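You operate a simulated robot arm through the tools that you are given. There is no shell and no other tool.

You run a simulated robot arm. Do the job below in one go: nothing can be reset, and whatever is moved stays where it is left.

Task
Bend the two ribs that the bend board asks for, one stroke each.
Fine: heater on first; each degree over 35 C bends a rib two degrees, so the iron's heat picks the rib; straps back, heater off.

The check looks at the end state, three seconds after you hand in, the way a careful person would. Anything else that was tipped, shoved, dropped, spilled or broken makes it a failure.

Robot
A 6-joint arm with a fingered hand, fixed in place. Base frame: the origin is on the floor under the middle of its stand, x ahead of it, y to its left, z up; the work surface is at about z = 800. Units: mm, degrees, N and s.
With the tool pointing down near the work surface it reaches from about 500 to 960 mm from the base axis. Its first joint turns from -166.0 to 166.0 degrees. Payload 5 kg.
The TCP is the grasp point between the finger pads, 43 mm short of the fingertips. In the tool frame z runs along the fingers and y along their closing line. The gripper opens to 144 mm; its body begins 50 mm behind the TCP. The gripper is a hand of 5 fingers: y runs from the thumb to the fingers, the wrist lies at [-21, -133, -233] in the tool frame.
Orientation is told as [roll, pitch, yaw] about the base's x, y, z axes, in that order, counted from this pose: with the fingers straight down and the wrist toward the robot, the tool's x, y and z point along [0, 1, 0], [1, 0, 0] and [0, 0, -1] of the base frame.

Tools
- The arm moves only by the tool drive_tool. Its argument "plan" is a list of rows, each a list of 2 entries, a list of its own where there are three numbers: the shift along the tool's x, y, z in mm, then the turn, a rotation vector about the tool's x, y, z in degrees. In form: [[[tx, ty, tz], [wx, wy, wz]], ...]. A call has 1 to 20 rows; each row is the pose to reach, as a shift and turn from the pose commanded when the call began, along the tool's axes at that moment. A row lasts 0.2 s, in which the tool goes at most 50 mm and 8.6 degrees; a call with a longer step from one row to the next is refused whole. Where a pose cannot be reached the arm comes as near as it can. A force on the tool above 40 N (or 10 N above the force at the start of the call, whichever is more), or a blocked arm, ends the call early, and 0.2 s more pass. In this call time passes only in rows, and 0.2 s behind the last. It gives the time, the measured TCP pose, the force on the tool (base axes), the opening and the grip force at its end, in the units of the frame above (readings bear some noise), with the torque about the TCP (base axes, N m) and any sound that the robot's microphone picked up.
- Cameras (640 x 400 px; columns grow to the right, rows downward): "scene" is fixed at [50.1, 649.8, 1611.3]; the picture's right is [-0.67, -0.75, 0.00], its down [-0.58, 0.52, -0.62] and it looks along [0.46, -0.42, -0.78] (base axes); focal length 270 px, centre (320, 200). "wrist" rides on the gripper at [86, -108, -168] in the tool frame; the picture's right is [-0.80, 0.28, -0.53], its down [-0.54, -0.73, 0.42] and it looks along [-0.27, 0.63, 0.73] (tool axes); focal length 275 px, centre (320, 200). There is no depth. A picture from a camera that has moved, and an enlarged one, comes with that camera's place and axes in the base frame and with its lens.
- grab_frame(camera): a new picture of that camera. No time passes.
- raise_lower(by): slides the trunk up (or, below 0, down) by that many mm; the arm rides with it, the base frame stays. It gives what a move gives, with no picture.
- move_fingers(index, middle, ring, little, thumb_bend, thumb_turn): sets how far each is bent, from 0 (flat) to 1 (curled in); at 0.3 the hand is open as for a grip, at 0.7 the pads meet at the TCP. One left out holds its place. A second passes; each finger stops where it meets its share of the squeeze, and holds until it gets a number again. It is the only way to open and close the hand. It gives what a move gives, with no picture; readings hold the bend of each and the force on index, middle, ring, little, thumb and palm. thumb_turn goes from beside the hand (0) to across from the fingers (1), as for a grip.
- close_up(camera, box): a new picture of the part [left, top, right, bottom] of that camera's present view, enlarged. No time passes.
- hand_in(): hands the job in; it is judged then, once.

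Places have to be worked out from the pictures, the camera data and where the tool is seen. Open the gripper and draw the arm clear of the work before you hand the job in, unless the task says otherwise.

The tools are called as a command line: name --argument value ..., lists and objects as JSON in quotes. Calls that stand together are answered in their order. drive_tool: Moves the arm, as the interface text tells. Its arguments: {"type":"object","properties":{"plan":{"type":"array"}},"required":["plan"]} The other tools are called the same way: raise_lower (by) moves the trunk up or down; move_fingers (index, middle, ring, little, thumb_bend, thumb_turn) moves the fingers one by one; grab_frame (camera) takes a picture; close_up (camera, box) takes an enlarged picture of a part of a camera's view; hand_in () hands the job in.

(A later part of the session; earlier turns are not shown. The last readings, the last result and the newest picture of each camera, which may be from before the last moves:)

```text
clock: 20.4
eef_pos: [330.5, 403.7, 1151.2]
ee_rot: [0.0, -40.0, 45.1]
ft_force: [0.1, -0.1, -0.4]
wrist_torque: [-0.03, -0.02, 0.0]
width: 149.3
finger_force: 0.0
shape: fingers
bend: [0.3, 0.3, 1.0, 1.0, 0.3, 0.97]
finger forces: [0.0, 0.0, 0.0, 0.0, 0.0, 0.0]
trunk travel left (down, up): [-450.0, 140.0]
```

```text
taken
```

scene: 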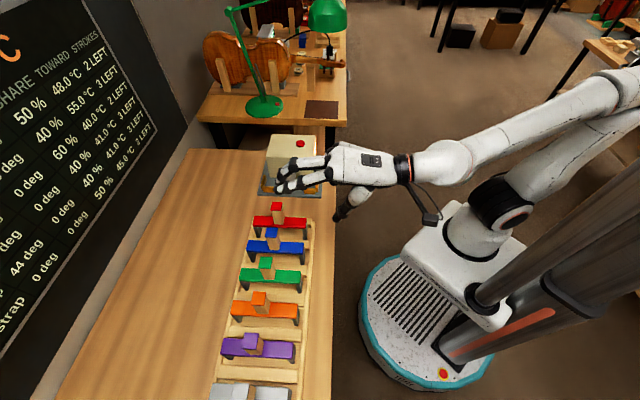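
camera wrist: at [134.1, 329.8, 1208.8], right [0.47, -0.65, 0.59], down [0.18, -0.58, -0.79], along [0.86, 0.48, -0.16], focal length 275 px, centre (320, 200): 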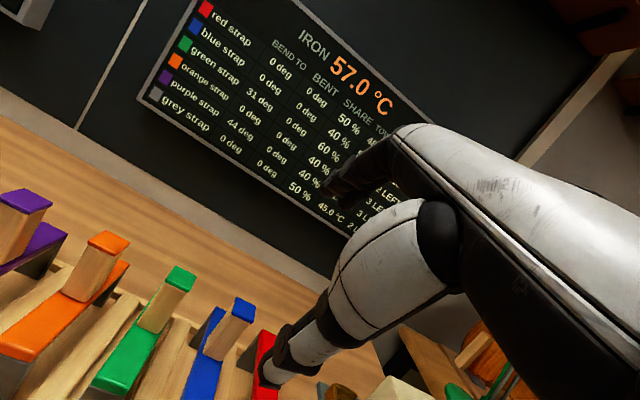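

Still 57.0 °C, so purple (44°) is right for the first stroke. I now untilt and hover over purple's handle with thumb, index and middle open and ring/little curled away.

drive_tool --plan '[[[32.75, 6.7, 17.2], [5, 0, 0]], [[65.5, 13.5, 34.5], [10, 0, 0]], [[98.2, 20.2, 51.7], [15, 0, 0]], [[131, 27, 69], [20, 0, 0]], [[163.7, 33.7, 86.2], [25, 0, 0]], [[196.5, 40.4, 103.5], [30, 0, 0]], [[229.2, 47.2, 120.7], [35, 0, 0]], [[262, 53.9, 138], [40, 0, 0]]]'

grab_frame --camera "wrist"

close_up --camera "scene" --box '[190, 260, 350, 400]'

```text
clock: 22.2
eef_pos: [231.2, 674.8, 1063.8]
ee_rot: [-0.2, -1.5, 44.7]
ft_force: [1.0, 0.1, 0.7]
wrist_torque: [-0.03, -0.01, -0.01]
width: 149.6
finger_force: 0.1
shape: fingers
bend: [0.3, 0.3, 1.0, 1.0, 0.3, 0.98]
finger forces: [0.0, 0.0, 0.0, 0.1, 0.1, 0.1]
out of reach, approached as far as the arm can: row 8
trunk travel left (down, up): [-450.0, 140.0]
```

```text
taken
camera wrist: at [87.8, 657.7, 1227.8], right [0.75, -0.37, 0.55], down [-0.12, -0.89, -0.44], along [0.65, 0.26, -0.71], focal length 275 px, centre (320, 200)
```

wrist: 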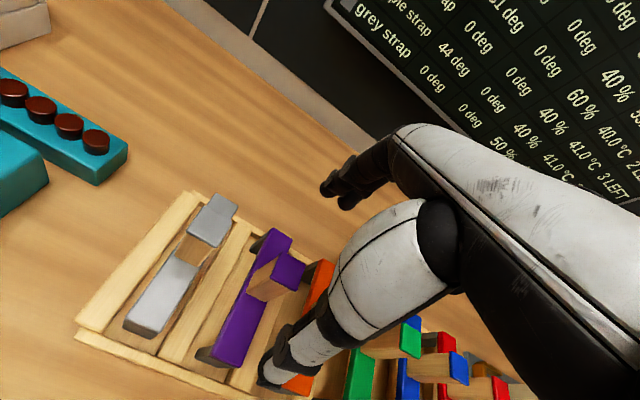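

```text
2.86 times, centred on (270, 330) of scene
camera zoom: at [50.1, 649.8, 1611.3], right [-0.67, -0.75, 0.0], down [-0.58, 0.52, -0.62], along [0.46, -0.42, -0.78], focal length 771 px, centre (463, -171)
```

zoom: 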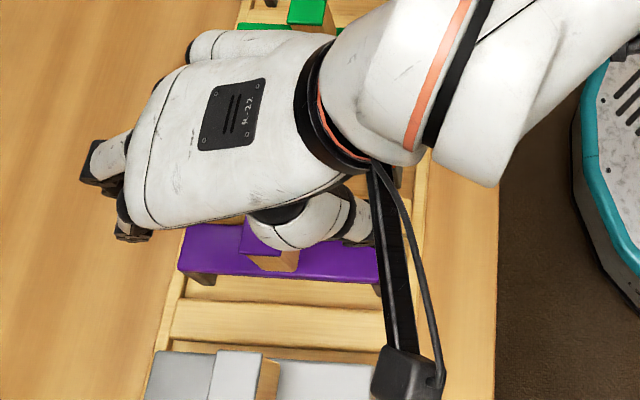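

The hover height was a bit beyond reach here (z 1064 reached, slight tilt). I descend a little, where reach is better, and see the pose.

drive_tool --plan '[[[0, 0, 12], [0, 0, 0]], [[0, 0, 24], [0, 0, 0]], [[0, 0, 36], [0, 0, 0]]]'

```text
clock: 23.1
eef_pos: [229.9, 674.5, 1028.1]
ee_rot: [0.0, 0.0, 45.0]
ft_force: [-0.4, -1.2, -0.7]
wrist_torque: [-0.01, 0.0, 0.02]
width: 149.6
finger_force: 0.0
shape: fingers
bend: [0.3, 0.3, 1.0, 1.0, 0.3, 0.98]
finger forces: [0.0, 0.1, 0.1, 0.0, 0.1, 0.1]
out of reach, approached as far as the arm can: row 1
trunk travel left (down, up): [-450.0, 140.0]
```

Now exactly vertical at a≈639.5, b≈314.4, z≈1028. I check the alignment relative to the handle in both views.

close_up --camera "scene" --box '[190, 290, 330, 390]'

close_up --camera "wrist" --box '[180, 130, 400, 400]'

```text
4.00 times, centred on (260, 340) of scene
camera zoom: at [50.1, 649.8, 1611.3], right [-0.67, -0.75, 0.0], down [-0.58, 0.52, -0.62], along [0.46, -0.42, -0.78], focal length 1079 px, centre (560, -360)
```

zoom: 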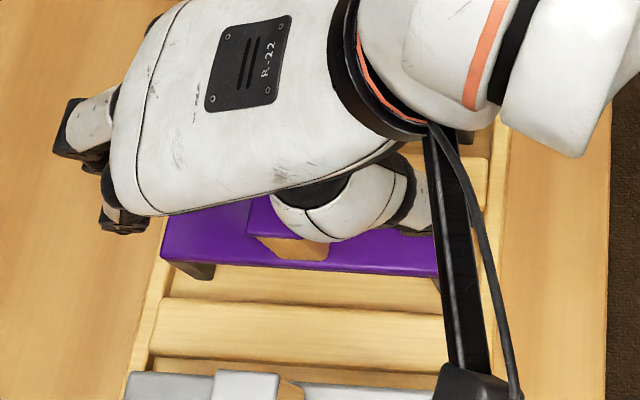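

```text
1.48 times, centred on (290, 265) of wrist
camera zoom: at [92.3, 659.0, 1196.7], right [0.76, -0.36, 0.53], down [-0.13, -0.9, -0.42], along [0.63, 0.25, -0.73], focal length 408 px, centre (364, 104)
```

zoom: 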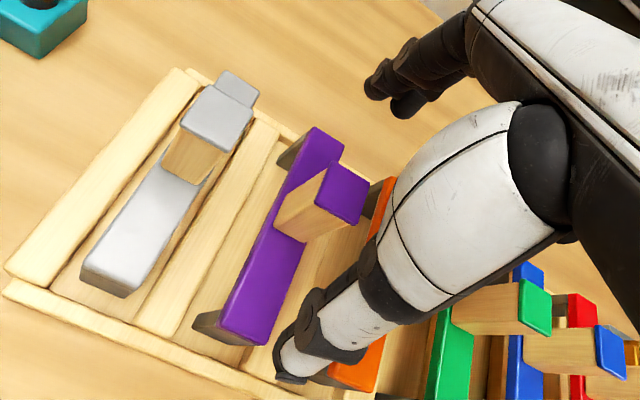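

Handle confirmed at a≈648, b≈310. I move 9.5 mm further along a and lower to TCP z≈948 so the tips stay above the bar.

drive_tool --plan '[[[0, 5, 10], [0, 0, 0]], [[0, 9.5, 25], [0, 0, 0]], [[0, 9.5, 40], [0, 0, 0]], [[0, 9.5, 55], [0, 0, 0]], [[0, 9.5, 68], [0, 0, 0]], [[0, 9.5, 80], [0, 0, 0]]]'

close_up --camera "scene" --box '[190, 290, 330, 390]'

close_up --camera "wrist" --box '[180, 130, 400, 400]'

```text
clock: 24.4
eef_pos: [235.1, 681.4, 948.8]
ee_rot: [0.1, 0.0, 45.0]
ft_force: [-0.4, 0.5, -0.3]
wrist_torque: [-0.02, -0.02, -0.02]
width: 149.4
finger_force: 0.0
shape: fingers
bend: [0.3, 0.3, 1.0, 1.0, 0.3, 0.98]
finger forces: [0.0, 0.0, 0.0, 0.0, 0.1, 0.1]
trunk travel left (down, up): [-450.0, 140.0]
```

```text
4.00 times, centred on (260, 340) of scene
camera zoom: at [50.1, 649.8, 1611.3], right [-0.67, -0.75, 0.0], down [-0.58, 0.52, -0.62], along [0.46, -0.42, -0.78], focal length 1079 px, centre (560, -360)
```

zoom: 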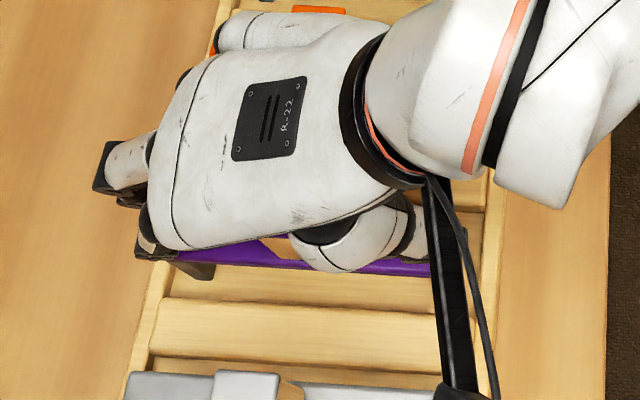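

```text
1.48 times, centred on (290, 265) of wrist
camera zoom: at [98.4, 665.2, 1116.1], right [0.76, -0.36, 0.53], down [-0.13, -0.9, -0.42], along [0.63, 0.25, -0.73], focal length 408 px, centre (364, 104)
```

zoom: 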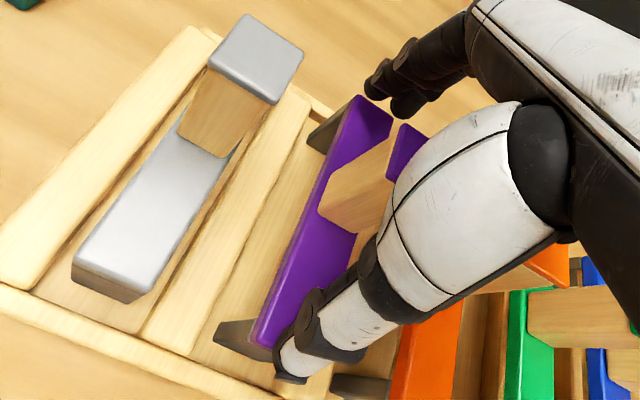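

TCP is centred on the handle (a≈648, b≈315.6). I shift 2 mm to tool −x and start closing thumb, index and middle partway.

drive_tool --plan '[[[-2, 0.5, 0], [0, 0, 0]]]'

move_fingers --index 0.53 --middle 0.53 --thumb_bend 0.53

close_up --camera "wrist" --box '[180, 130, 400, 400]'

close_up --camera "scene" --box '[190, 290, 330, 390]'

```text
clock: 24.9
eef_pos: [238.2, 679.5, 948.5]
ee_rot: [0.0, 0.0, 44.9]
ft_force: [-1.2, -0.1, -0.2]
wrist_torque: [0.03, 0.03, -0.03]
width: 149.4
finger_force: 0.0
shape: fingers
bend: [0.3, 0.3, 1.0, 1.0, 0.3, 0.98]
finger forces: [0.1, 0.1, 0.0, 0.1, 0.0, 0.0]
trunk travel left (down, up): [-450.0, 140.0]
```

```text
clock: 25.9
eef_pos: [240.0, 679.3, 948.7]
ee_rot: [0.0, 0.0, 44.9]
ft_force: [0.7, 0.3, 0.7]
wrist_torque: [0.03, 0.01, 0.0]
width: 68.0
finger_force: 0.1
shape: fingers
bend: [0.53, 0.53, 1.0, 1.0, 0.53, 1.0]
finger forces: [0.1, 0.0, 0.0, 0.0, 0.0, 0.0]
trunk travel left (down, up): [-450.0, 140.0]
```

```text
1.48 times, centred on (290, 265) of wrist
camera zoom: at [100.7, 664.0, 1116.2], right [0.76, -0.36, 0.53], down [-0.13, -0.9, -0.42], along [0.63, 0.25, -0.73], focal length 408 px, centre (364, 104)
```

zoom: 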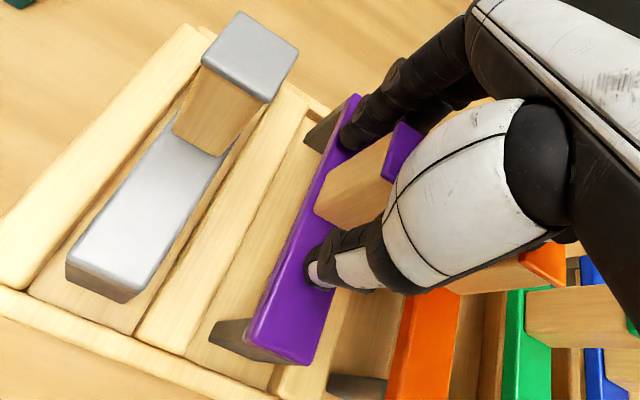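

```text
4.00 times, centred on (260, 340) of scene
camera zoom: at [50.1, 649.8, 1611.3], right [-0.67, -0.75, 0.0], down [-0.58, 0.52, -0.62], along [0.46, -0.42, -0.78], focal length 1079 px, centre (560, -360)
```

zoom: 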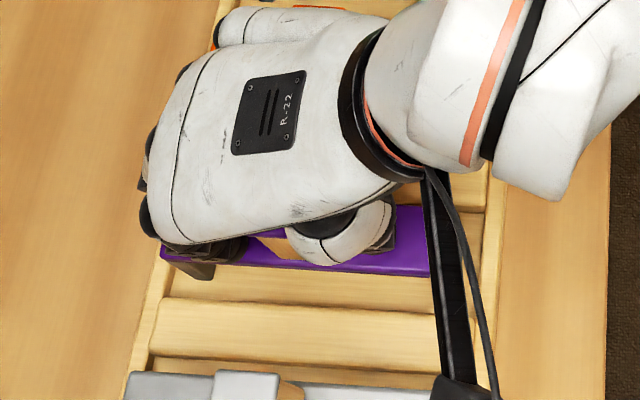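

The gap is 68 mm with the handle nicely between thumb and fingers. I close to grip.

move_fingers --index 0.7 --middle 0.7 --thumb_bend 0.7

close_up --camera "wrist" --box '[180, 130, 400, 400]'

close_up --camera "scene" --box '[190, 290, 330, 390]'

```text
clock: 26.9
eef_pos: [238.9, 678.4, 949.4]
ee_rot: [0.0, 0.1, 44.9]
ft_force: [1.1, 1.4, -0.1]
wrist_torque: [-0.03, -0.04, 0.0]
width: 32.7
finger_force: 12.4
shape: fingers
bend: [0.64, 0.65, 1.0, 1.0, 0.63, 1.0]
finger forces: [5.9, 7.1, 0.0, 0.0, 11.6, 0.1]
trunk travel left (down, up): [-450.0, 140.0]
```

```text
1.48 times, centred on (290, 265) of wrist
camera zoom: at [100.8, 664.1, 1116.2], right [0.76, -0.36, 0.53], down [-0.13, -0.9, -0.42], along [0.63, 0.25, -0.73], focal length 408 px, centre (364, 104)
```

zoom: 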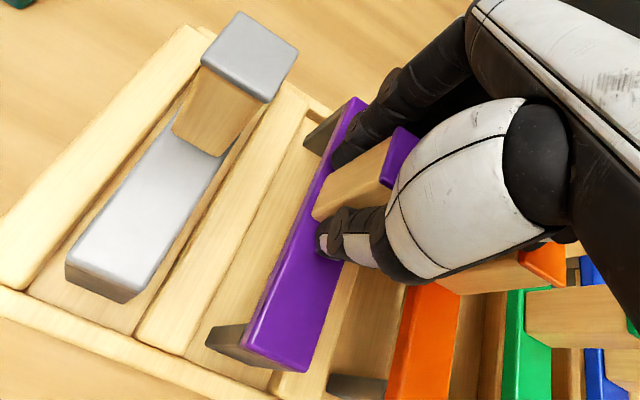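

```text
4.00 times, centred on (260, 340) of scene
camera zoom: at [50.1, 649.8, 1611.3], right [-0.67, -0.75, 0.0], down [-0.58, 0.52, -0.62], along [0.46, -0.42, -0.78], focal length 1079 px, centre (560, -360)
```

zoom: 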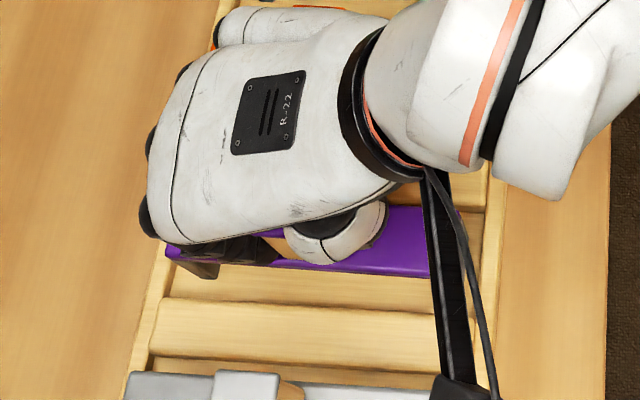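

Gripped: thumb 11.6 N against index 5.9 and middle 7.1 N. I lift 20 mm slowly and check that the strap comes along level.

drive_tool --plan '[[[0, 0, -4], [0, 0, 0]], [[0, 0, -8], [0, 0, 0]], [[0, 0, -14], [0, 0, 0]], [[0, 0, -20], [0, 0, 0]]]'

close_up --camera "wrist" --box '[180, 130, 400, 400]'

close_up --camera "scene" --box '[190, 290, 330, 390]'

```text
clock: 27.9
eef_pos: [238.2, 681.1, 968.1]
ee_rot: [0.0, -0.1, 44.9]
ft_force: [0.4, 0.5, -4.1]
wrist_torque: [0.03, -0.01, 0.02]
width: 32.6
finger_force: 11.7
shape: fingers
bend: [0.64, 0.66, 1.0, 1.0, 0.63, 1.0]
finger forces: [5.7, 6.0, 0.0, 0.0, 11.8, 0.1]
trunk travel left (down, up): [-450.0, 140.0]
```

```text
1.48 times, centred on (290, 265) of wrist
camera zoom: at [100.8, 663.8, 1136.1], right [0.76, -0.36, 0.53], down [-0.13, -0.9, -0.42], along [0.63, 0.25, -0.73], focal length 408 px, centre (364, 104)
```

zoom: 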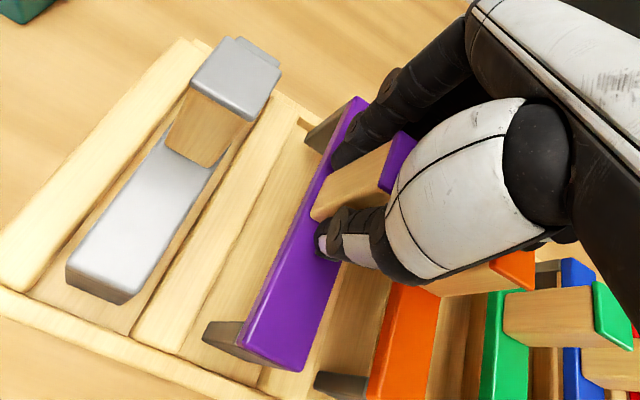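

```text
4.00 times, centred on (260, 340) of scene
camera zoom: at [50.1, 649.8, 1611.3], right [-0.67, -0.75, 0.0], down [-0.58, 0.52, -0.62], along [0.46, -0.42, -0.78], focal length 1079 px, centre (560, -360)
```

zoom: 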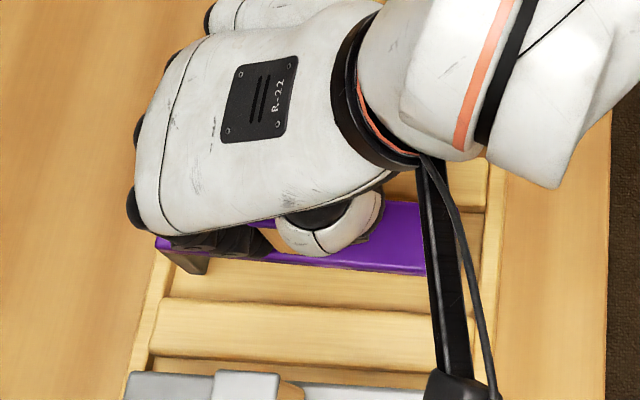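

The strap hangs level (about 4 N). To carry it over the other handles I raise the trunk 140 mm.

raise_lower --by 140

grab_frame --camera "scene"

grab_frame --camera "wrist"

```text
clock: 29.5
eef_pos: [238.2, 679.6, 1107.3]
ee_rot: [0.0, 0.1, 45.1]
ft_force: [-1.0, 0.0, -4.5]
wrist_torque: [0.0, -0.01, 0.0]
width: 32.4
finger_force: 12.1
shape: fingers
bend: [0.64, 0.66, 1.0, 1.0, 0.63, 1.0]
finger forces: [5.7, 6.1, 0.0, 0.0, 11.8, 0.0]
trunk travel left (down, up): [-590.0, 0.0]
```

```text
taken
```

scene: 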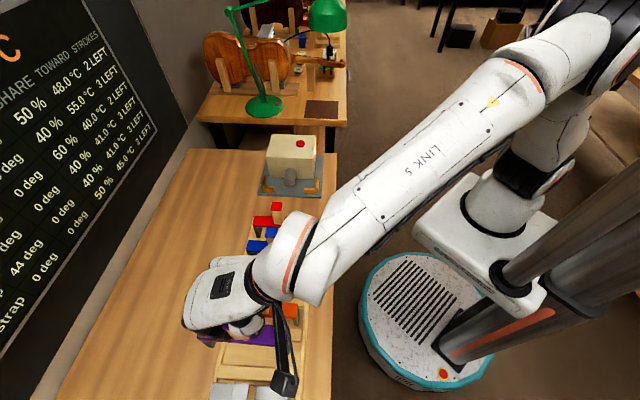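

```text
taken
camera wrist: at [100.9, 664.0, 1275.6], right [0.76, -0.36, 0.53], down [-0.13, -0.9, -0.42], along [0.63, 0.25, -0.73], focal length 275 px, centre (320, 200)
```

wrist: 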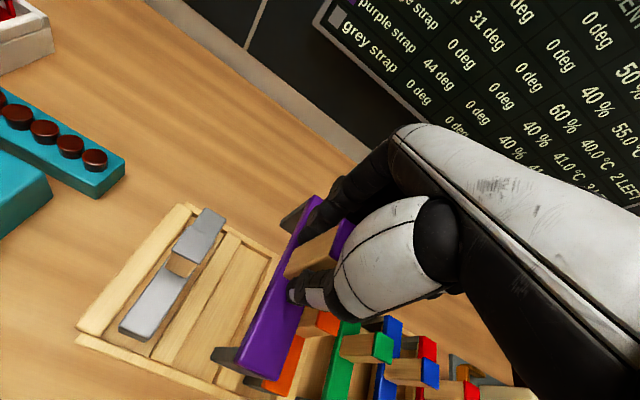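

Strap is up and steady. I raise 45 mm more with the arm, then carry it along tool −x at ~150 mm/s toward the iron.

drive_tool --plan '[[[0, 0, -15], [0, 0, 0]], [[0, 0, -30], [0, 0, 0]], [[0, 0, -45], [0, 0, 0]]]'

drive_tool --plan '[[[-10, 0, 0], [0, 0, 0]], [[-30, 0, 0], [0, 0, 0]], [[-58, 0, 0], [0, 0, 0]], [[-88, 0, 0], [0, 0, 0]], [[-118, 0, 0], [0, 0, 0]], [[-148, 0, 0], [0, 0, 0]], [[-178, 0, 0], [0, 0, 0]], [[-208, 0, 0], [0, 0, 0]], [[-238, 0, 0], [0, 0, 0]], [[-268, 0, 0], [0, 0, 0]], [[-298, 0, 0], [0, 0, 0]], [[-328, 0, 0], [0, 0, 0]], [[-358, 0, 0], [0, 0, 0]], [[-388, 0, 0], [0, 0, 0]], [[-418, 0, 0], [0, 0, 0]], [[-448, 0, 0], [0, 0, 0]], [[-478, 0, 0], [0, 0, 0]], [[-508, 0, 0], [0, 0, 0]], [[-530, 0, 0], [0, 0, 0]], [[-540, 0, 0], [0, 0, 0]]]'

grab_frame --camera "wrist"

grab_frame --camera "scene"

```text
clock: 30.3
eef_pos: [240.0, 679.2, 1152.2]
ee_rot: [-0.1, 0.0, 45.0]
ft_force: [-0.8, 0.4, -4.2]
wrist_torque: [0.01, -0.01, -0.03]
width: 32.7
finger_force: 11.4
shape: fingers
bend: [0.64, 0.66, 1.0, 1.0, 0.63, 1.0]
finger forces: [5.7, 5.9, 0.1, 0.0, 11.9, 0.1]
trunk travel left (down, up): [-590.0, 0.0]
```

```text
clock: 34.5
eef_pos: [561.8, 333.6, 1053.3]
ee_rot: [-9.5, -4.9, 41.6]
ft_force: [-0.5, 1.1, -3.6]
wrist_torque: [0.01, 0.07, 0.0]
width: 33.0
finger_force: 11.0
shape: fingers
bend: [0.65, 0.67, 1.0, 1.0, 0.63, 1.0]
finger forces: [5.9, 5.5, 0.0, 0.0, 11.1, 0.0]
out of reach, approached as far as the arm can: row 6, 7, 8, 9, 10, 11, 12, 13, 14, 15, 16, 17, 18, 19, 20
trunk travel left (down, up): [-590.0, 0.0]
```

```text
taken
camera wrist: at [396.8, 338.7, 1195.4], right [0.63, -0.37, 0.68], down [-0.12, -0.92, -0.39], along [0.77, 0.16, -0.62], focal length 275 px, centre (320, 200)
```

wrist: 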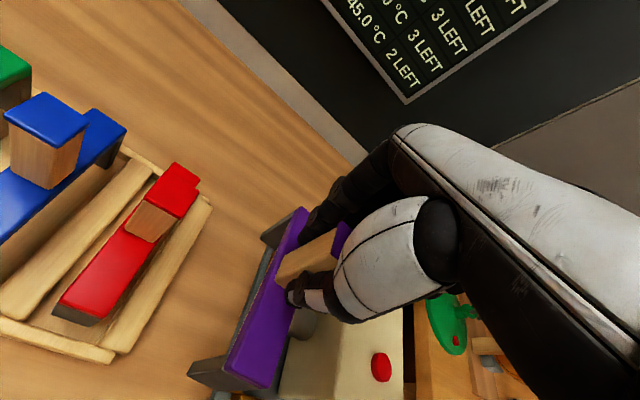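

```text
taken
```

scene: 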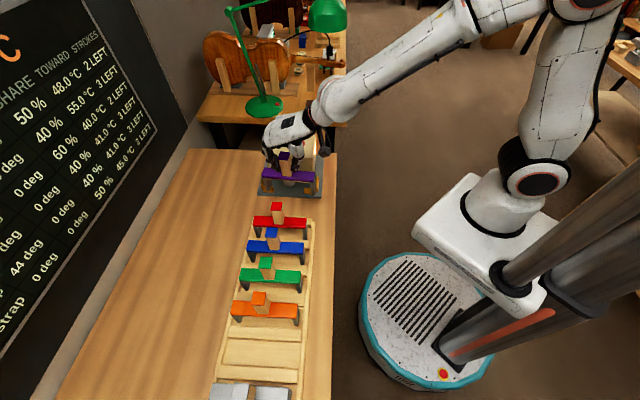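

The path turned out partly unreachable: the arm sagged to z≈1053 with a tilt, past the red strap into the free gap before the cradle. I hold still for one row and check that the red/blue straps were not touched.

drive_tool --plan '[[[0, 0, 0], [0, 0, 0]]]'

close_up --camera "scene" --box '[220, 120, 350, 250]'

close_up --camera "scene" --box '[200, 220, 350, 400]'

```text
clock: 34.9
eef_pos: [563.5, 334.5, 1053.7]
ee_rot: [-9.6, -4.9, 41.5]
ft_force: [-0.6, 0.7, -3.6]
wrist_torque: [0.06, 0.03, 0.0]
width: 32.9
finger_force: 11.6
shape: fingers
bend: [0.65, 0.67, 1.0, 1.0, 0.63, 1.0]
finger forces: [5.9, 5.4, 0.0, 0.0, 11.0, 0.0]
trunk travel left (down, up): [-590.0, 0.0]
```

```text
3.08 times, centred on (285, 185) of scene
camera zoom: at [50.1, 649.8, 1611.3], right [-0.67, -0.75, 0.0], down [-0.58, 0.52, -0.62], along [0.46, -0.42, -0.78], focal length 830 px, centre (428, 246)
```

zoom: 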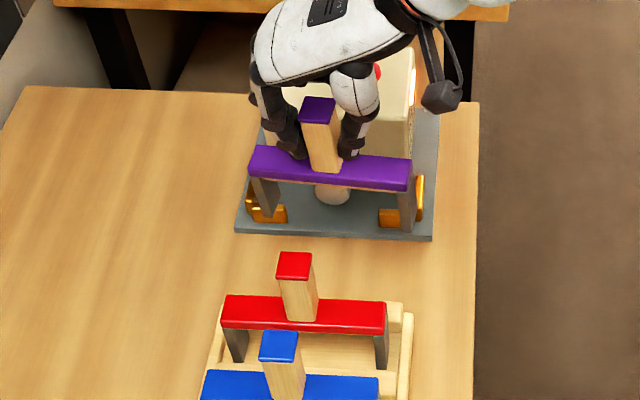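

```text
2.22 times, centred on (275, 310) of scene
camera zoom: at [50.1, 649.8, 1611.3], right [-0.67, -0.75, 0.0], down [-0.58, 0.52, -0.62], along [0.46, -0.42, -0.78], focal length 600 px, centre (420, -44)
```

zoom: 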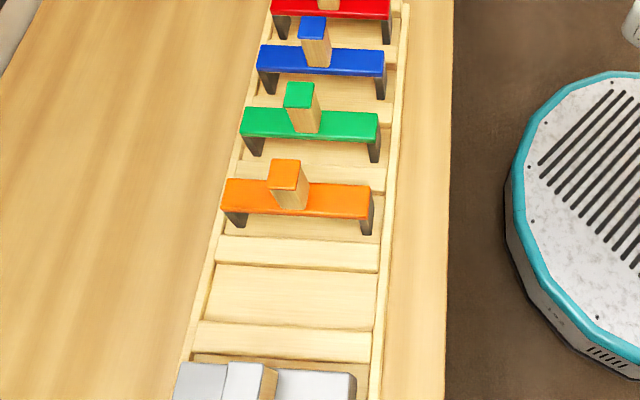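

All rack straps look undisturbed, and the held strap is over free bench. I straighten the tilt in place.

drive_tool --plan '[[[0, 0, 0], [1.15, 2.4, -0.95]], [[0, 0, 0], [2.3, 4.8, -1.9]], [[0, 0, 0], [3.45, 7.2, -2.85]], [[0, 0, 0], [4.6, 9.65, -3.8]]]'

```text
clock: 35.9
eef_pos: [562.6, 334.1, 1054.1]
ee_rot: [-9.6, -4.7, 41.6]
ft_force: [-0.2, -0.3, -4.4]
wrist_torque: [0.04, 0.04, 0.01]
width: 33.0
finger_force: 11.1
shape: fingers
bend: [0.65, 0.67, 1.0, 1.0, 0.63, 1.0]
finger forces: [5.9, 5.4, 0.0, 0.0, 11.1, 0.1]
out of reach, approached as far as the arm can: row 2, 3, 4
trunk travel left (down, up): [-590.0, 0.0]
```

Straightening isn't possible at this height, so I try it while lowering 45 mm over the free bench gap.

drive_tool --plan '[[[1.6, -0.9, 9.8], [0, 0, 0]], [[3.3, -1.7, 19.6], [0, 0, 0]], [[5, -2.6, 29.5], [1.15, 2.4, -0.95]], [[6.6, -3.4, 39.3], [2.3, 4.8, -1.9]], [[7.4, -3.8, 44.2], [3.45, 7.2, -2.85]], [[7.4, -3.8, 44.2], [4.6, 9.65, -3.8]]]'

grab_frame --camera "scene"

```text
clock: 37.3
eef_pos: [546.6, 349.7, 1001.3]
ee_rot: [-6.8, -2.9, 41.9]
ft_force: [0.5, 0.4, -4.3]
wrist_torque: [0.03, -0.05, 0.02]
width: 33.2
finger_force: 11.4
shape: fingers
bend: [0.65, 0.67, 1.0, 1.0, 0.63, 1.0]
finger forces: [5.9, 5.4, 0.0, 0.0, 10.9, 0.0]
out of reach, approached as far as the arm can: row 3, 4, 5, 6
trunk travel left (down, up): [-590.0, 0.0]
```

```text
taken
```

scene: 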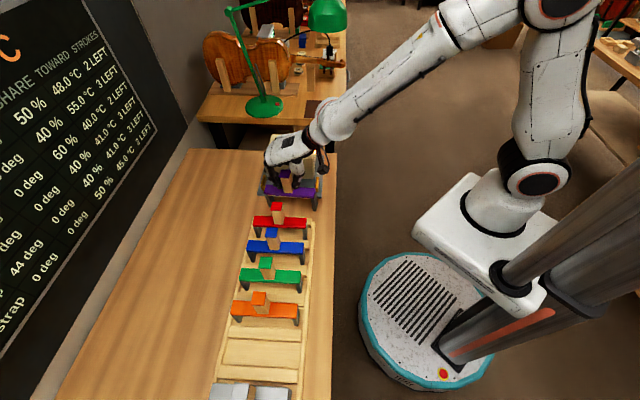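

The forearm is evidently at a roll limit because the raised trunk makes it steep; turning the hand's yaw back (to about 20°) and rising should free it. I do that in the free gap, moving slightly away from the red strap.

drive_tool --plan '[[[-6.4, 0.9, -11.3], [0.8, 1.25, 4.3]], [[-12.8, 1.8, -22.6], [1.7, 2.5, 8.7]], [[-19.1, 2.6, -33.9], [2.5, 3.75, 13]], [[-25.5, 3.5, -45.2], [3.4, 5, 17.4]], [[-31.9, 4.4, -56.5], [4.2, 6.25, 21.7]]]'

grab_frame --camera "scene"

```text
clock: 38.5
eef_pos: [562.8, 330.3, 1062.1]
ee_rot: [0.2, 0.0, 19.9]
ft_force: [-0.1, 0.0, -4.3]
wrist_torque: [0.0, -0.01, 0.0]
width: 32.7
finger_force: 10.4
shape: fingers
bend: [0.65, 0.67, 1.0, 1.0, 0.63, 1.0]
finger forces: [6.0, 5.5, 0.0, 0.0, 10.9, 0.0]
trunk travel left (down, up): [-590.0, 0.0]
```

```text
taken
```

scene: 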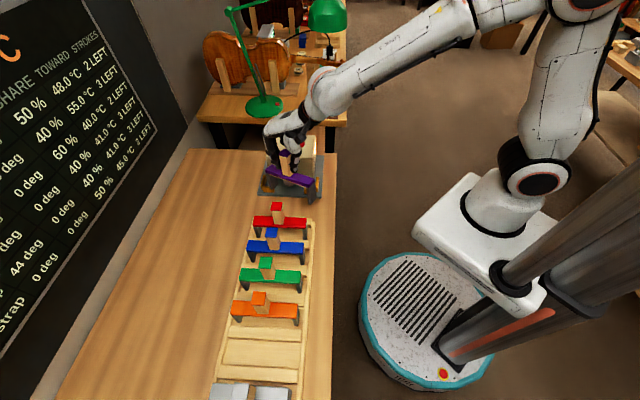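

Freed: the hand is vertical again at yaw 20°. I raise the arm 100 mm, then bring the trunk back down 140 mm so the forearm lies flatter.

drive_tool --plan '[[[0, 0, -20], [0, 0, 0]], [[0, 0, -45], [0, 0, 0]], [[0, 0, -70], [0, 0, 0]], [[0, 0, -90], [0, 0, 0]], [[0, 0, -100], [0, 0, 0]]]'

```text
clock: 39.7
eef_pos: [551.9, 337.2, 1146.5]
ee_rot: [-1.0, -1.3, 19.4]
ft_force: [-0.6, -0.6, -4.4]
wrist_torque: [-0.02, -0.04, -0.04]
width: 33.1
finger_force: 11.5
shape: fingers
bend: [0.65, 0.67, 1.0, 1.0, 0.63, 1.0]
finger forces: [5.7, 5.5, 0.0, 0.0, 11.1, 0.1]
out of reach, approached as far as the arm can: row 3, 4, 5
trunk travel left (down, up): [-590.0, 0.0]
```

There is a reach ceiling in this wrist posture. I drop back to z≈1080 and align the hand's yaw with the arm plane (≈29.5°), so that rising again can pass straight through the wrist alignment.

drive_tool --plan '[[[-0.7, 0.5, 16], [0.3, 0.2, 0]], [[-1.4, 1.1, 33], [0.6, 0.5, -2.5]], [[-2.2, 1.6, 50], [1, 0.8, -6]], [[-2.9, 2.2, 66], [1.3, 1, -10.1]]]'

```text
clock: 40.7
eef_pos: [542.9, 347.0, 1082.6]
ee_rot: [-0.3, -0.2, 25.1]
ft_force: [0.9, -0.8, -3.6]
wrist_torque: [0.02, -0.04, 0.01]
width: 32.7
finger_force: 11.0
shape: fingers
bend: [0.65, 0.67, 1.0, 1.0, 0.63, 1.0]
finger forces: [5.8, 5.4, 0.0, 0.0, 10.9, 0.0]
out of reach, approached as far as the arm can: row 1, 2, 3, 4
trunk travel left (down, up): [-590.0, 0.0]
```

Still pinned at the same wrist limit. Tilting the hand outward should unwind the forearm roll; I tilt 35° in place (everything stays well above the bench), then can turn the yaw across the arm plane.

drive_tool --plan '[[[0, 0, 0], [-7, 0, 0]], [[0, 0, 0], [-14, 0, 0]], [[0, 0, 0], [-21, 0, 0]], [[0, 0, 0], [-28, 0, 0]], [[0, 0, 0], [-35, 0, 0]]]'

grab_frame --camera "scene"

```text
clock: 41.9
eef_pos: [543.2, 347.0, 1083.2]
ee_rot: [-0.9, -35.2, 25.7]
ft_force: [-1.2, 4.7, -2.5]
wrist_torque: [-0.06, 0.26, 0.0]
width: 32.5
finger_force: 11.0
shape: fingers
bend: [0.65, 0.67, 1.0, 1.0, 0.63, 1.0]
finger forces: [6.0, 4.6, 0.1, 0.0, 12.2, 0.0]
out of reach, approached as far as the arm can: row 2, 3
trunk travel left (down, up): [-590.0, 0.0]
```

```text
taken
```

scene: 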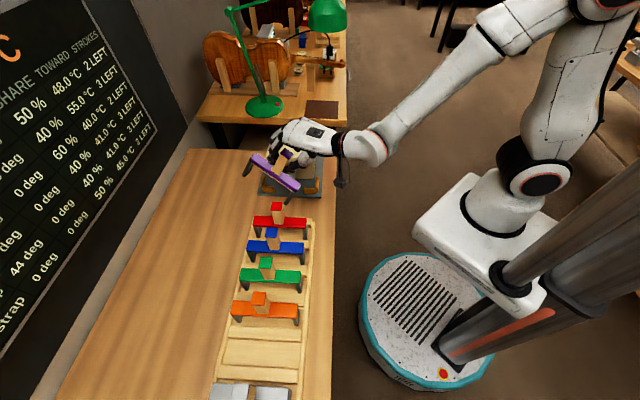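

The tilt worked, but the side force reading changed; I hold one row and zoom in to make sure the strap touches nothing.

drive_tool --plan '[[[0, 0, 0], [0, 0, 0]]]'

close_up --camera "scene" --box '[220, 110, 370, 240]'

grab_frame --camera "wrist"

```text
clock: 42.3
eef_pos: [543.0, 347.3, 1082.4]
ee_rot: [-0.3, -35.2, 25.4]
ft_force: [-0.6, 0.2, -3.3]
wrist_torque: [-0.04, 0.1, 0.0]
width: 33.2
finger_force: 12.2
shape: fingers
bend: [0.65, 0.67, 1.0, 1.0, 0.63, 1.0]
finger forces: [5.3, 5.7, 0.0, 0.1, 12.9, 0.0]
trunk travel left (down, up): [-590.0, 0.0]
```

```text
3.08 times, centred on (295, 175) of scene
camera zoom: at [50.1, 649.8, 1611.3], right [-0.67, -0.75, 0.0], down [-0.58, 0.52, -0.62], along [0.46, -0.42, -0.78], focal length 830 px, centre (397, 277)
```

zoom: 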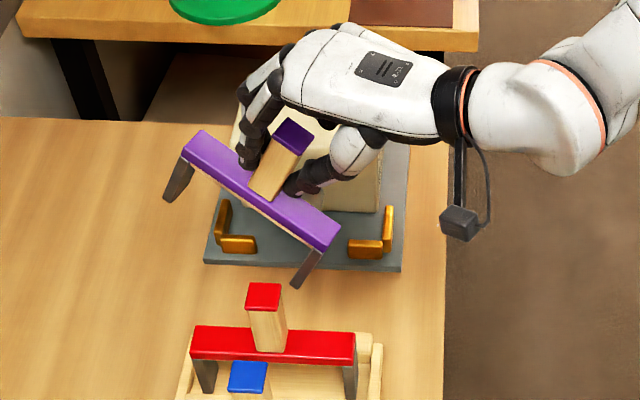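

```text
taken
camera wrist: at [338.1, 346.4, 1156.7], right [0.27, -0.75, 0.6], down [-0.08, -0.64, -0.76], along [0.96, 0.15, -0.24], focal length 275 px, centre (320, 200)
```

wrist: 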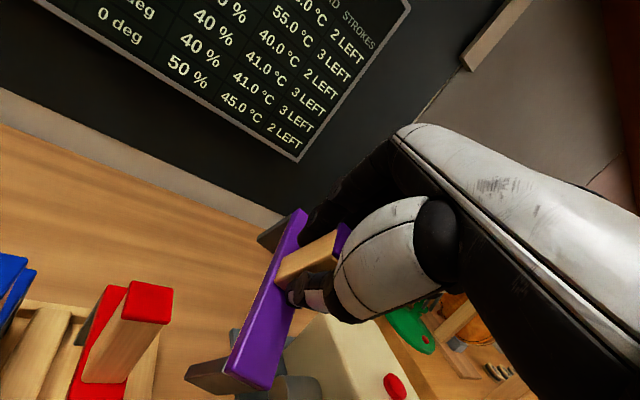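

No contact—just a transient. Now I turn the yaw 5.3° to bring the hand exactly into the arm plane.

drive_tool --plan '[[[0, 0, 0], [0, 1.52, -2.17]], [[0, 0, 0], [0, 3.04, -4.34]]]'

drive_tool --plan '[[[0, 0, 0], [3, 0, 0]], [[0, 0, 0], [6, 0, 0]], [[0, 0, 0], [9, 0, 0]], [[0, 0, 0], [12, 0, 0]], [[0, 0, 0], [15, 0, 0]], [[0, 0, 0], [18, 0, 0]], [[0, 0, 0], [21, 0, 0]]]'

```text
clock: 42.9
eef_pos: [544.2, 346.7, 1081.2]
ee_rot: [-0.3, -35.3, 30.8]
ft_force: [0.1, -0.3, -4.0]
wrist_torque: [-0.11, 0.14, 0.0]
width: 33.1
finger_force: 12.0
shape: fingers
bend: [0.65, 0.67, 1.0, 1.0, 0.63, 1.0]
finger forces: [5.5, 5.8, 0.0, 0.1, 12.9, 0.0]
trunk travel left (down, up): [-590.0, 0.0]
```

```text
clock: 44.5
eef_pos: [543.2, 347.1, 1082.6]
ee_rot: [-0.2, -14.0, 30.4]
ft_force: [0.7, -0.7, -4.2]
wrist_torque: [-0.03, 0.02, 0.01]
width: 33.0
finger_force: 12.0
shape: fingers
bend: [0.65, 0.67, 1.0, 1.0, 0.63, 1.0]
finger forces: [5.7, 5.8, 0.1, 0.0, 11.9, 0.1]
trunk travel left (down, up): [-590.0, 0.0]
```

No limit hit so far at pitch −14°. I continue untilting to vertical.

drive_tool --plan '[[[0, 0, 0], [3.5, 0, 0]], [[0, 0, 0], [7, 0, 0]], [[0, 0, 0], [10.5, 0, 0]], [[0, 0, 0], [14, 0, 0]]]'

```text
clock: 45.5
eef_pos: [561.7, 331.9, 1084.1]
ee_rot: [-9.9, -8.7, 34.0]
ft_force: [-3.2, -1.0, -8.3]
wrist_torque: [0.02, -0.07, -0.06]
width: 32.8
finger_force: 11.2
shape: fingers
bend: [0.65, 0.67, 1.0, 1.0, 0.63, 1.0]
finger forces: [5.2, 5.8, 0.1, 0.0, 11.8, 0.1]
out of reach, approached as far as the arm can: row 1, 2, 3, 4
trunk travel left (down, up): [-590.0, 0.0]
```

The wrist rolled to its limit again near the alignment. I'll instead cross with the hand tilted: tilt back to −35°, then turn yaw to ~55° (other side of the arm plane), then untilt there.

drive_tool --plan '[[[0, 0, 0], [-5.2, 1.7, 1.05]], [[0, 0, 0], [-10.4, 3.4, 2.1]], [[0, 0, 0], [-15.6, 5.1, 3.15]], [[0, 0, 0], [-20.8, 6.8, 4.2]], [[0, 0, 0], [-25.96, 8.52, 5.26]]]'

```text
clock: 46.7
eef_pos: [552.0, 339.3, 1081.5]
ee_rot: [8.1, -33.6, 21.2]
ft_force: [0.8, -0.3, -3.1]
wrist_torque: [-0.09, 0.15, 0.02]
width: 33.1
finger_force: 11.7
shape: fingers
bend: [0.65, 0.67, 1.0, 1.0, 0.63, 1.0]
finger forces: [5.6, 5.4, 0.0, 0.0, 12.6, 0.0]
out of reach, approached as far as the arm can: row 1, 2, 3
trunk travel left (down, up): [-590.0, 0.0]
```

Pose is reachable again (pitch −34°, yaw 21°). Now I turn to yaw 55° with the tilt kept, across the arm plane.

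drive_tool --plan '[[[0, 0, 0], [0.12, 2.2, -5.6]], [[0, 0, 0], [0.24, 4.4, -11.1]], [[0, 0, 0], [0.37, 6.7, -16.7]], [[0, 0, 0], [0.5, 8.9, -22.3]], [[0, 0, 0], [0.61, 11.1, -27.86]]]'

grab_frame --camera "scene"

```text
clock: 47.9
eef_pos: [553.6, 338.3, 1080.3]
ee_rot: [0.1, -35.0, 55.0]
ft_force: [-0.1, -0.3, -3.3]
wrist_torque: [-0.14, 0.11, 0.01]
width: 32.9
finger_force: 11.7
shape: fingers
bend: [0.65, 0.67, 1.0, 1.0, 0.63, 1.0]
finger forces: [5.4, 5.1, 0.0, 0.0, 12.4, 0.0]
trunk travel left (down, up): [-590.0, 0.0]
```

```text
taken
```

scene: 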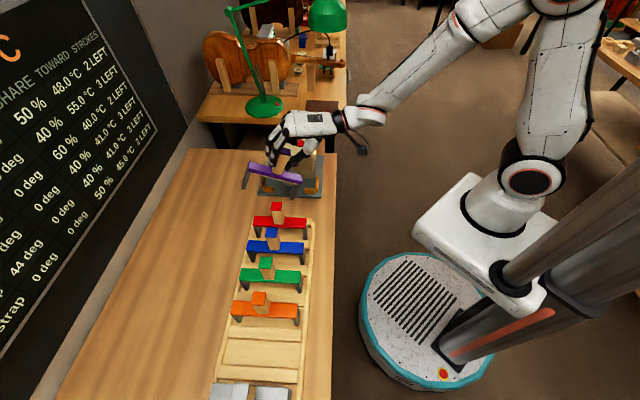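

Crossed cleanly to yaw 55°. Now I untilt to vertical on this side.

drive_tool --plan '[[[0, 0, 0], [5, 0, 0]], [[0, 0, 0], [10, 0, 0]], [[0, 0, 0], [15, 0, 0]], [[0, 0, 0], [20, 0, 0]], [[0, 0, 0], [25, 0, 0]], [[0, 0, 0], [30, 0, 0]], [[0, 0, 0], [35, 0, 0]]]'

close_up --camera "scene" --box '[220, 110, 370, 240]'

```text
clock: 49.5
eef_pos: [553.1, 338.5, 1080.9]
ee_rot: [0.0, 0.1, 54.9]
ft_force: [0.1, 0.1, -4.5]
wrist_torque: [0.01, -0.01, 0.02]
width: 32.9
finger_force: 11.4
shape: fingers
bend: [0.65, 0.67, 1.0, 1.0, 0.63, 1.0]
finger forces: [6.0, 5.5, 0.0, 0.0, 10.9, 0.0]
trunk travel left (down, up): [-590.0, 0.0]
```

```text
3.08 times, centred on (295, 175) of scene
camera zoom: at [50.1, 649.8, 1611.3], right [-0.67, -0.75, 0.0], down [-0.58, 0.52, -0.62], along [0.46, -0.42, -0.78], focal length 830 px, centre (397, 277)
```

zoom: 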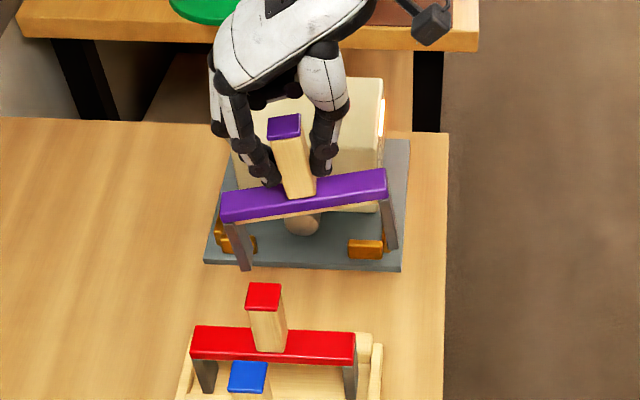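

Vertical again at yaw 55° with the strap held firmly. I move over the cradle (a≈646, b≈−272) while turning back to yaw 45°, staying at z≈1090.

drive_tool --plan '[[[-20.2, -0.9, -3], [0, 0, 1.65]], [[-40.4, -1.8, -6], [0, 0, 3.3]], [[-60.6, -2.7, -9], [0, 0, 4.95]], [[-80.8, -3.6, -9], [0, 0, 6.6]], [[-101, -4.5, -9], [0, 0, 8.25]], [[-121.2, -5.4, -9], [0, 0, 9.9]]]'

close_up --camera "scene" --box '[230, 90, 350, 220]'

grab_frame --camera "wrist"

```text
clock: 50.9
eef_pos: [648.5, 265.2, 1090.1]
ee_rot: [0.0, 0.1, 45.1]
ft_force: [0.2, 0.4, -4.0]
wrist_torque: [0.01, -0.02, -0.01]
width: 32.6
finger_force: 10.8
shape: fingers
bend: [0.65, 0.67, 1.0, 1.0, 0.63, 1.0]
finger forces: [5.8, 5.6, 0.0, 0.0, 10.8, 0.0]
trunk travel left (down, up): [-590.0, 0.0]
```

```text
3.08 times, centred on (290, 155) of scene
camera zoom: at [50.1, 649.8, 1611.3], right [-0.67, -0.75, 0.0], down [-0.58, 0.52, -0.62], along [0.46, -0.42, -0.78], focal length 830 px, centre (412, 338)
```

zoom: 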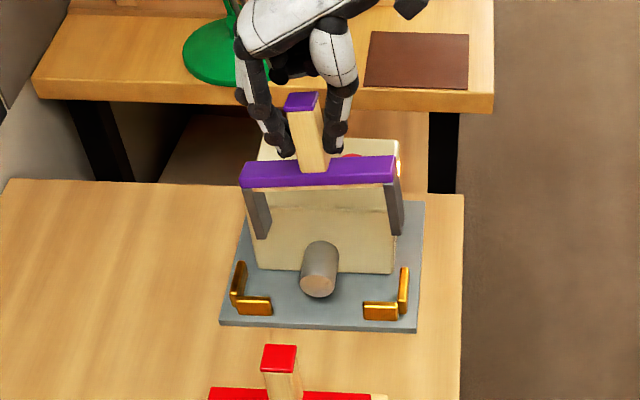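

```text
taken
camera wrist: at [511.8, 248.7, 1258.1], right [0.77, -0.36, 0.53], down [-0.13, -0.9, -0.42], along [0.63, 0.25, -0.73], focal length 275 px, centre (320, 200)
```

wrist: 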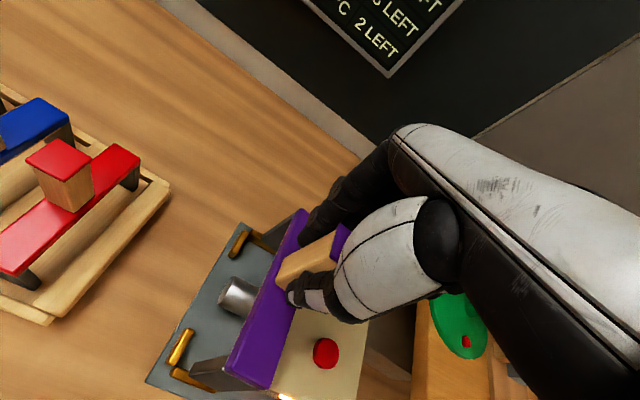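

Over the cradle at a≈646, b≈−271. The bar looks a touch skewed in the scene view, so I zoom in to measure it before lowering.

close_up --camera "scene" --box '[254, 110, 326, 160]'

close_up --camera "wrist" --box '[140, 190, 340, 400]'

```text
8.00 times, centred on (290, 135) of scene
camera zoom: at [50.1, 649.8, 1611.3], right [-0.67, -0.75, 0.0], down [-0.58, 0.52, -0.62], along [0.46, -0.42, -0.78], focal length 2159 px, centre (560, 720)
```

zoom: 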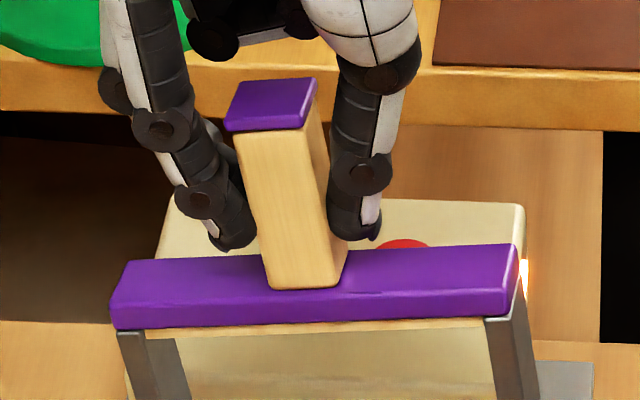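

```text
1.90 times, centred on (240, 295) of wrist
camera zoom: at [511.8, 248.7, 1258.1], right [0.77, -0.36, 0.53], down [-0.13, -0.9, -0.42], along [0.63, 0.25, -0.73], focal length 524 px, centre (472, 19)
```

zoom: 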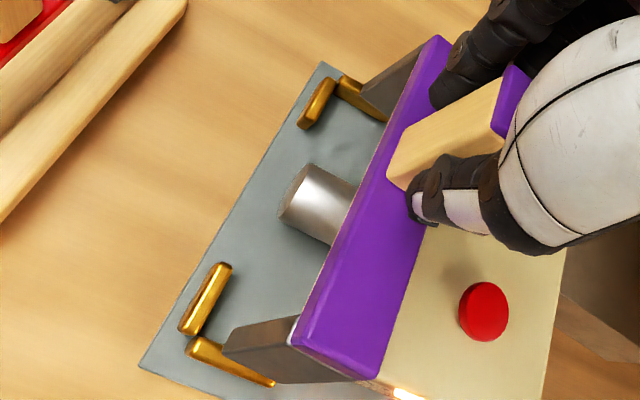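

Triangulating the bar corners shows the strap turned in the fingers: its near end is ~26 mm high (≈9° pitch) and ~4° of yaw. I compensate by tilting the tool −9° and yawing +4°, shifting 4 mm along a, then re-measure.

drive_tool --plan '[[[0, 2, 0], [-4.5, 0, -2]], [[0, 4, 0], [-9, 0, -4]]]'

close_up --camera "scene" --box '[254, 110, 326, 160]'

close_up --camera "wrist" --box '[140, 190, 340, 400]'

```text
clock: 51.5
eef_pos: [652.9, 267.3, 1090.0]
ee_rot: [-0.3, -9.0, 49.1]
ft_force: [-0.1, -0.7, -3.4]
wrist_torque: [0.01, -0.01, -0.01]
width: 32.9
finger_force: 10.9
shape: fingers
bend: [0.65, 0.67, 1.0, 1.0, 0.63, 1.0]
finger forces: [5.8, 5.5, 0.1, 0.0, 11.2, 0.0]
trunk travel left (down, up): [-590.0, 0.0]
```

```text
8.00 times, centred on (290, 135) of scene
camera zoom: at [50.1, 649.8, 1611.3], right [-0.67, -0.75, 0.0], down [-0.58, 0.52, -0.62], along [0.46, -0.42, -0.78], focal length 2159 px, centre (560, 720)
```

zoom: 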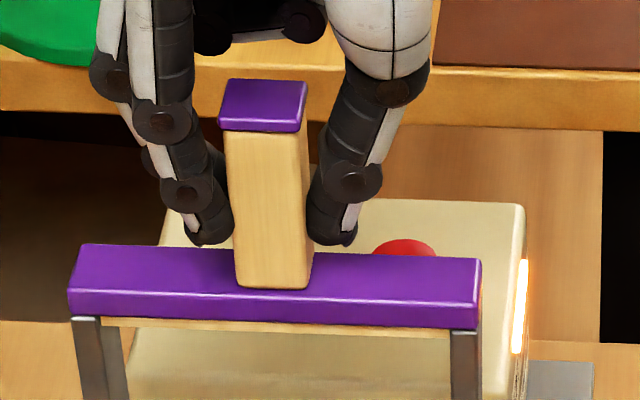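

```text
1.90 times, centred on (240, 295) of wrist
camera zoom: at [498.9, 223.8, 1238.4], right [0.73, -0.37, 0.58], down [-0.02, -0.85, -0.53], along [0.69, 0.38, -0.62], focal length 524 px, centre (472, 19)
```

zoom: 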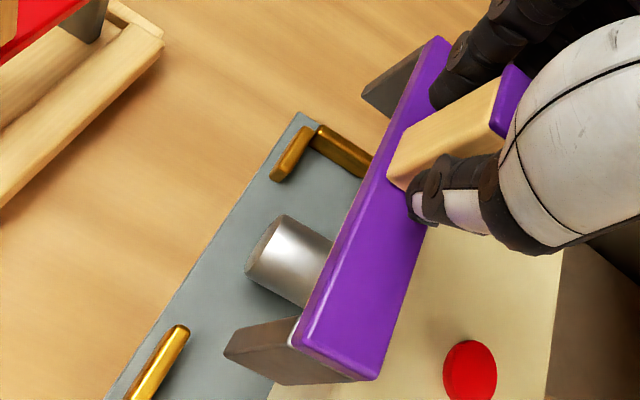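

The bar now measures level and parallel (corner heights within 1 mm), centred at a≈648, b≈−272.5. I lower 100 mm straight down and check again before entering the stops.

drive_tool --plan '[[[0, -3.1, 19.8], [0, 0, 0]], [[0, -6.3, 39.5], [0, 0, 0]], [[0, -9.4, 59.3], [0, 0, 0]], [[0, -12.5, 79], [0, 0, 0]], [[0, -15.6, 98.8], [0, 0, 0]]]'

close_up --camera "scene" --box '[250, 130, 330, 205]'

close_up --camera "wrist" --box '[140, 190, 340, 400]'

```text
clock: 52.7
eef_pos: [652.2, 266.3, 990.1]
ee_rot: [-0.3, -8.8, 48.9]
ft_force: [0.1, 0.3, -3.4]
wrist_torque: [-0.03, 0.02, 0.02]
width: 32.8
finger_force: 11.0
shape: fingers
bend: [0.65, 0.67, 1.0, 1.0, 0.63, 1.0]
finger forces: [5.6, 5.6, 0.0, 0.1, 11.1, 0.1]
trunk travel left (down, up): [-590.0, 0.0]
```

```text
5.33 times, centred on (290, 168) of scene
camera zoom: at [50.1, 649.8, 1611.3], right [-0.67, -0.75, 0.0], down [-0.58, 0.52, -0.62], along [0.46, -0.42, -0.78], focal length 1439 px, centre (480, 373)
```

zoom: 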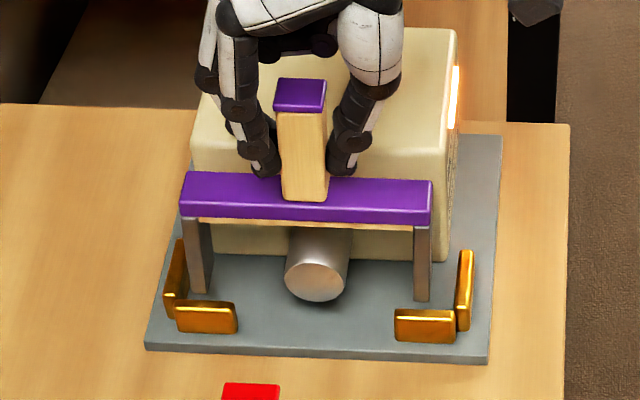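

```text
1.90 times, centred on (240, 295) of wrist
camera zoom: at [499.5, 223.0, 1138.1], right [0.73, -0.37, 0.58], down [-0.02, -0.85, -0.53], along [0.68, 0.38, -0.62], focal length 524 px, centre (472, 19)
```

zoom: 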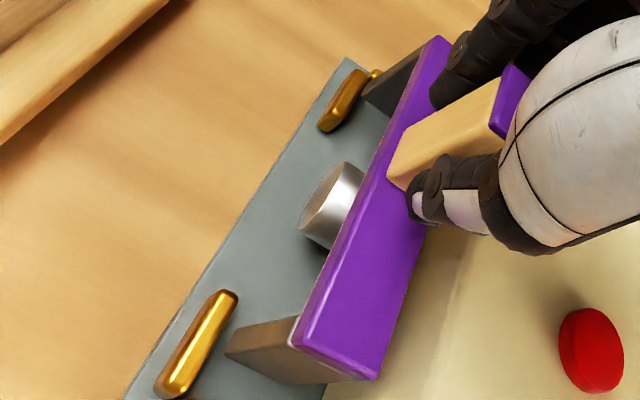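

Legs are lined up inside the corner stops with the pipe between them. I lower 26 mm, then feel for contact in small steps.

drive_tool --plan '[[[0, -1.3, 8.5], [0, 0, 0]], [[0, -2.7, 17], [0, 0, 0]], [[0, -4.1, 25.7], [0, 0, 0]]]'

close_up --camera "scene" --box '[250, 130, 330, 205]'

```text
clock: 53.5
eef_pos: [653.2, 265.9, 965.6]
ee_rot: [-0.5, -9.1, 49.0]
ft_force: [-0.5, -5.2, 16.1]
wrist_torque: [-0.25, 0.06, -0.04]
width: 32.5
finger_force: 13.3
shape: fingers
bend: [0.67, 0.67, 1.0, 1.0, 0.62, 1.0]
finger forces: [6.4, 6.2, 0.1, 0.0, 14.4, 0.0]
trunk travel left (down, up): [-590.0, 0.0]
```

```text
5.33 times, centred on (290, 168) of scene
camera zoom: at [50.1, 649.8, 1611.3], right [-0.67, -0.75, 0.0], down [-0.58, 0.52, -0.62], along [0.46, -0.42, -0.78], focal length 1439 px, centre (480, 373)
```

zoom: 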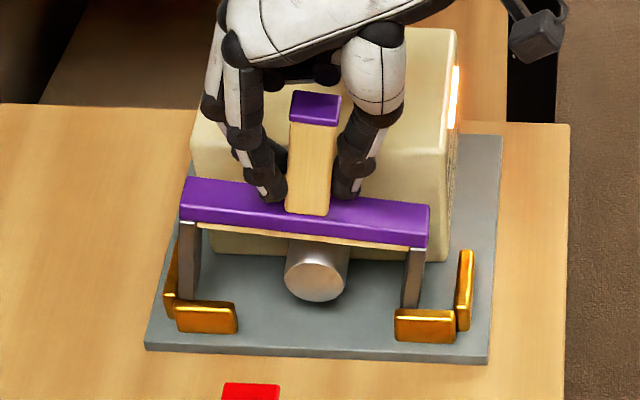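

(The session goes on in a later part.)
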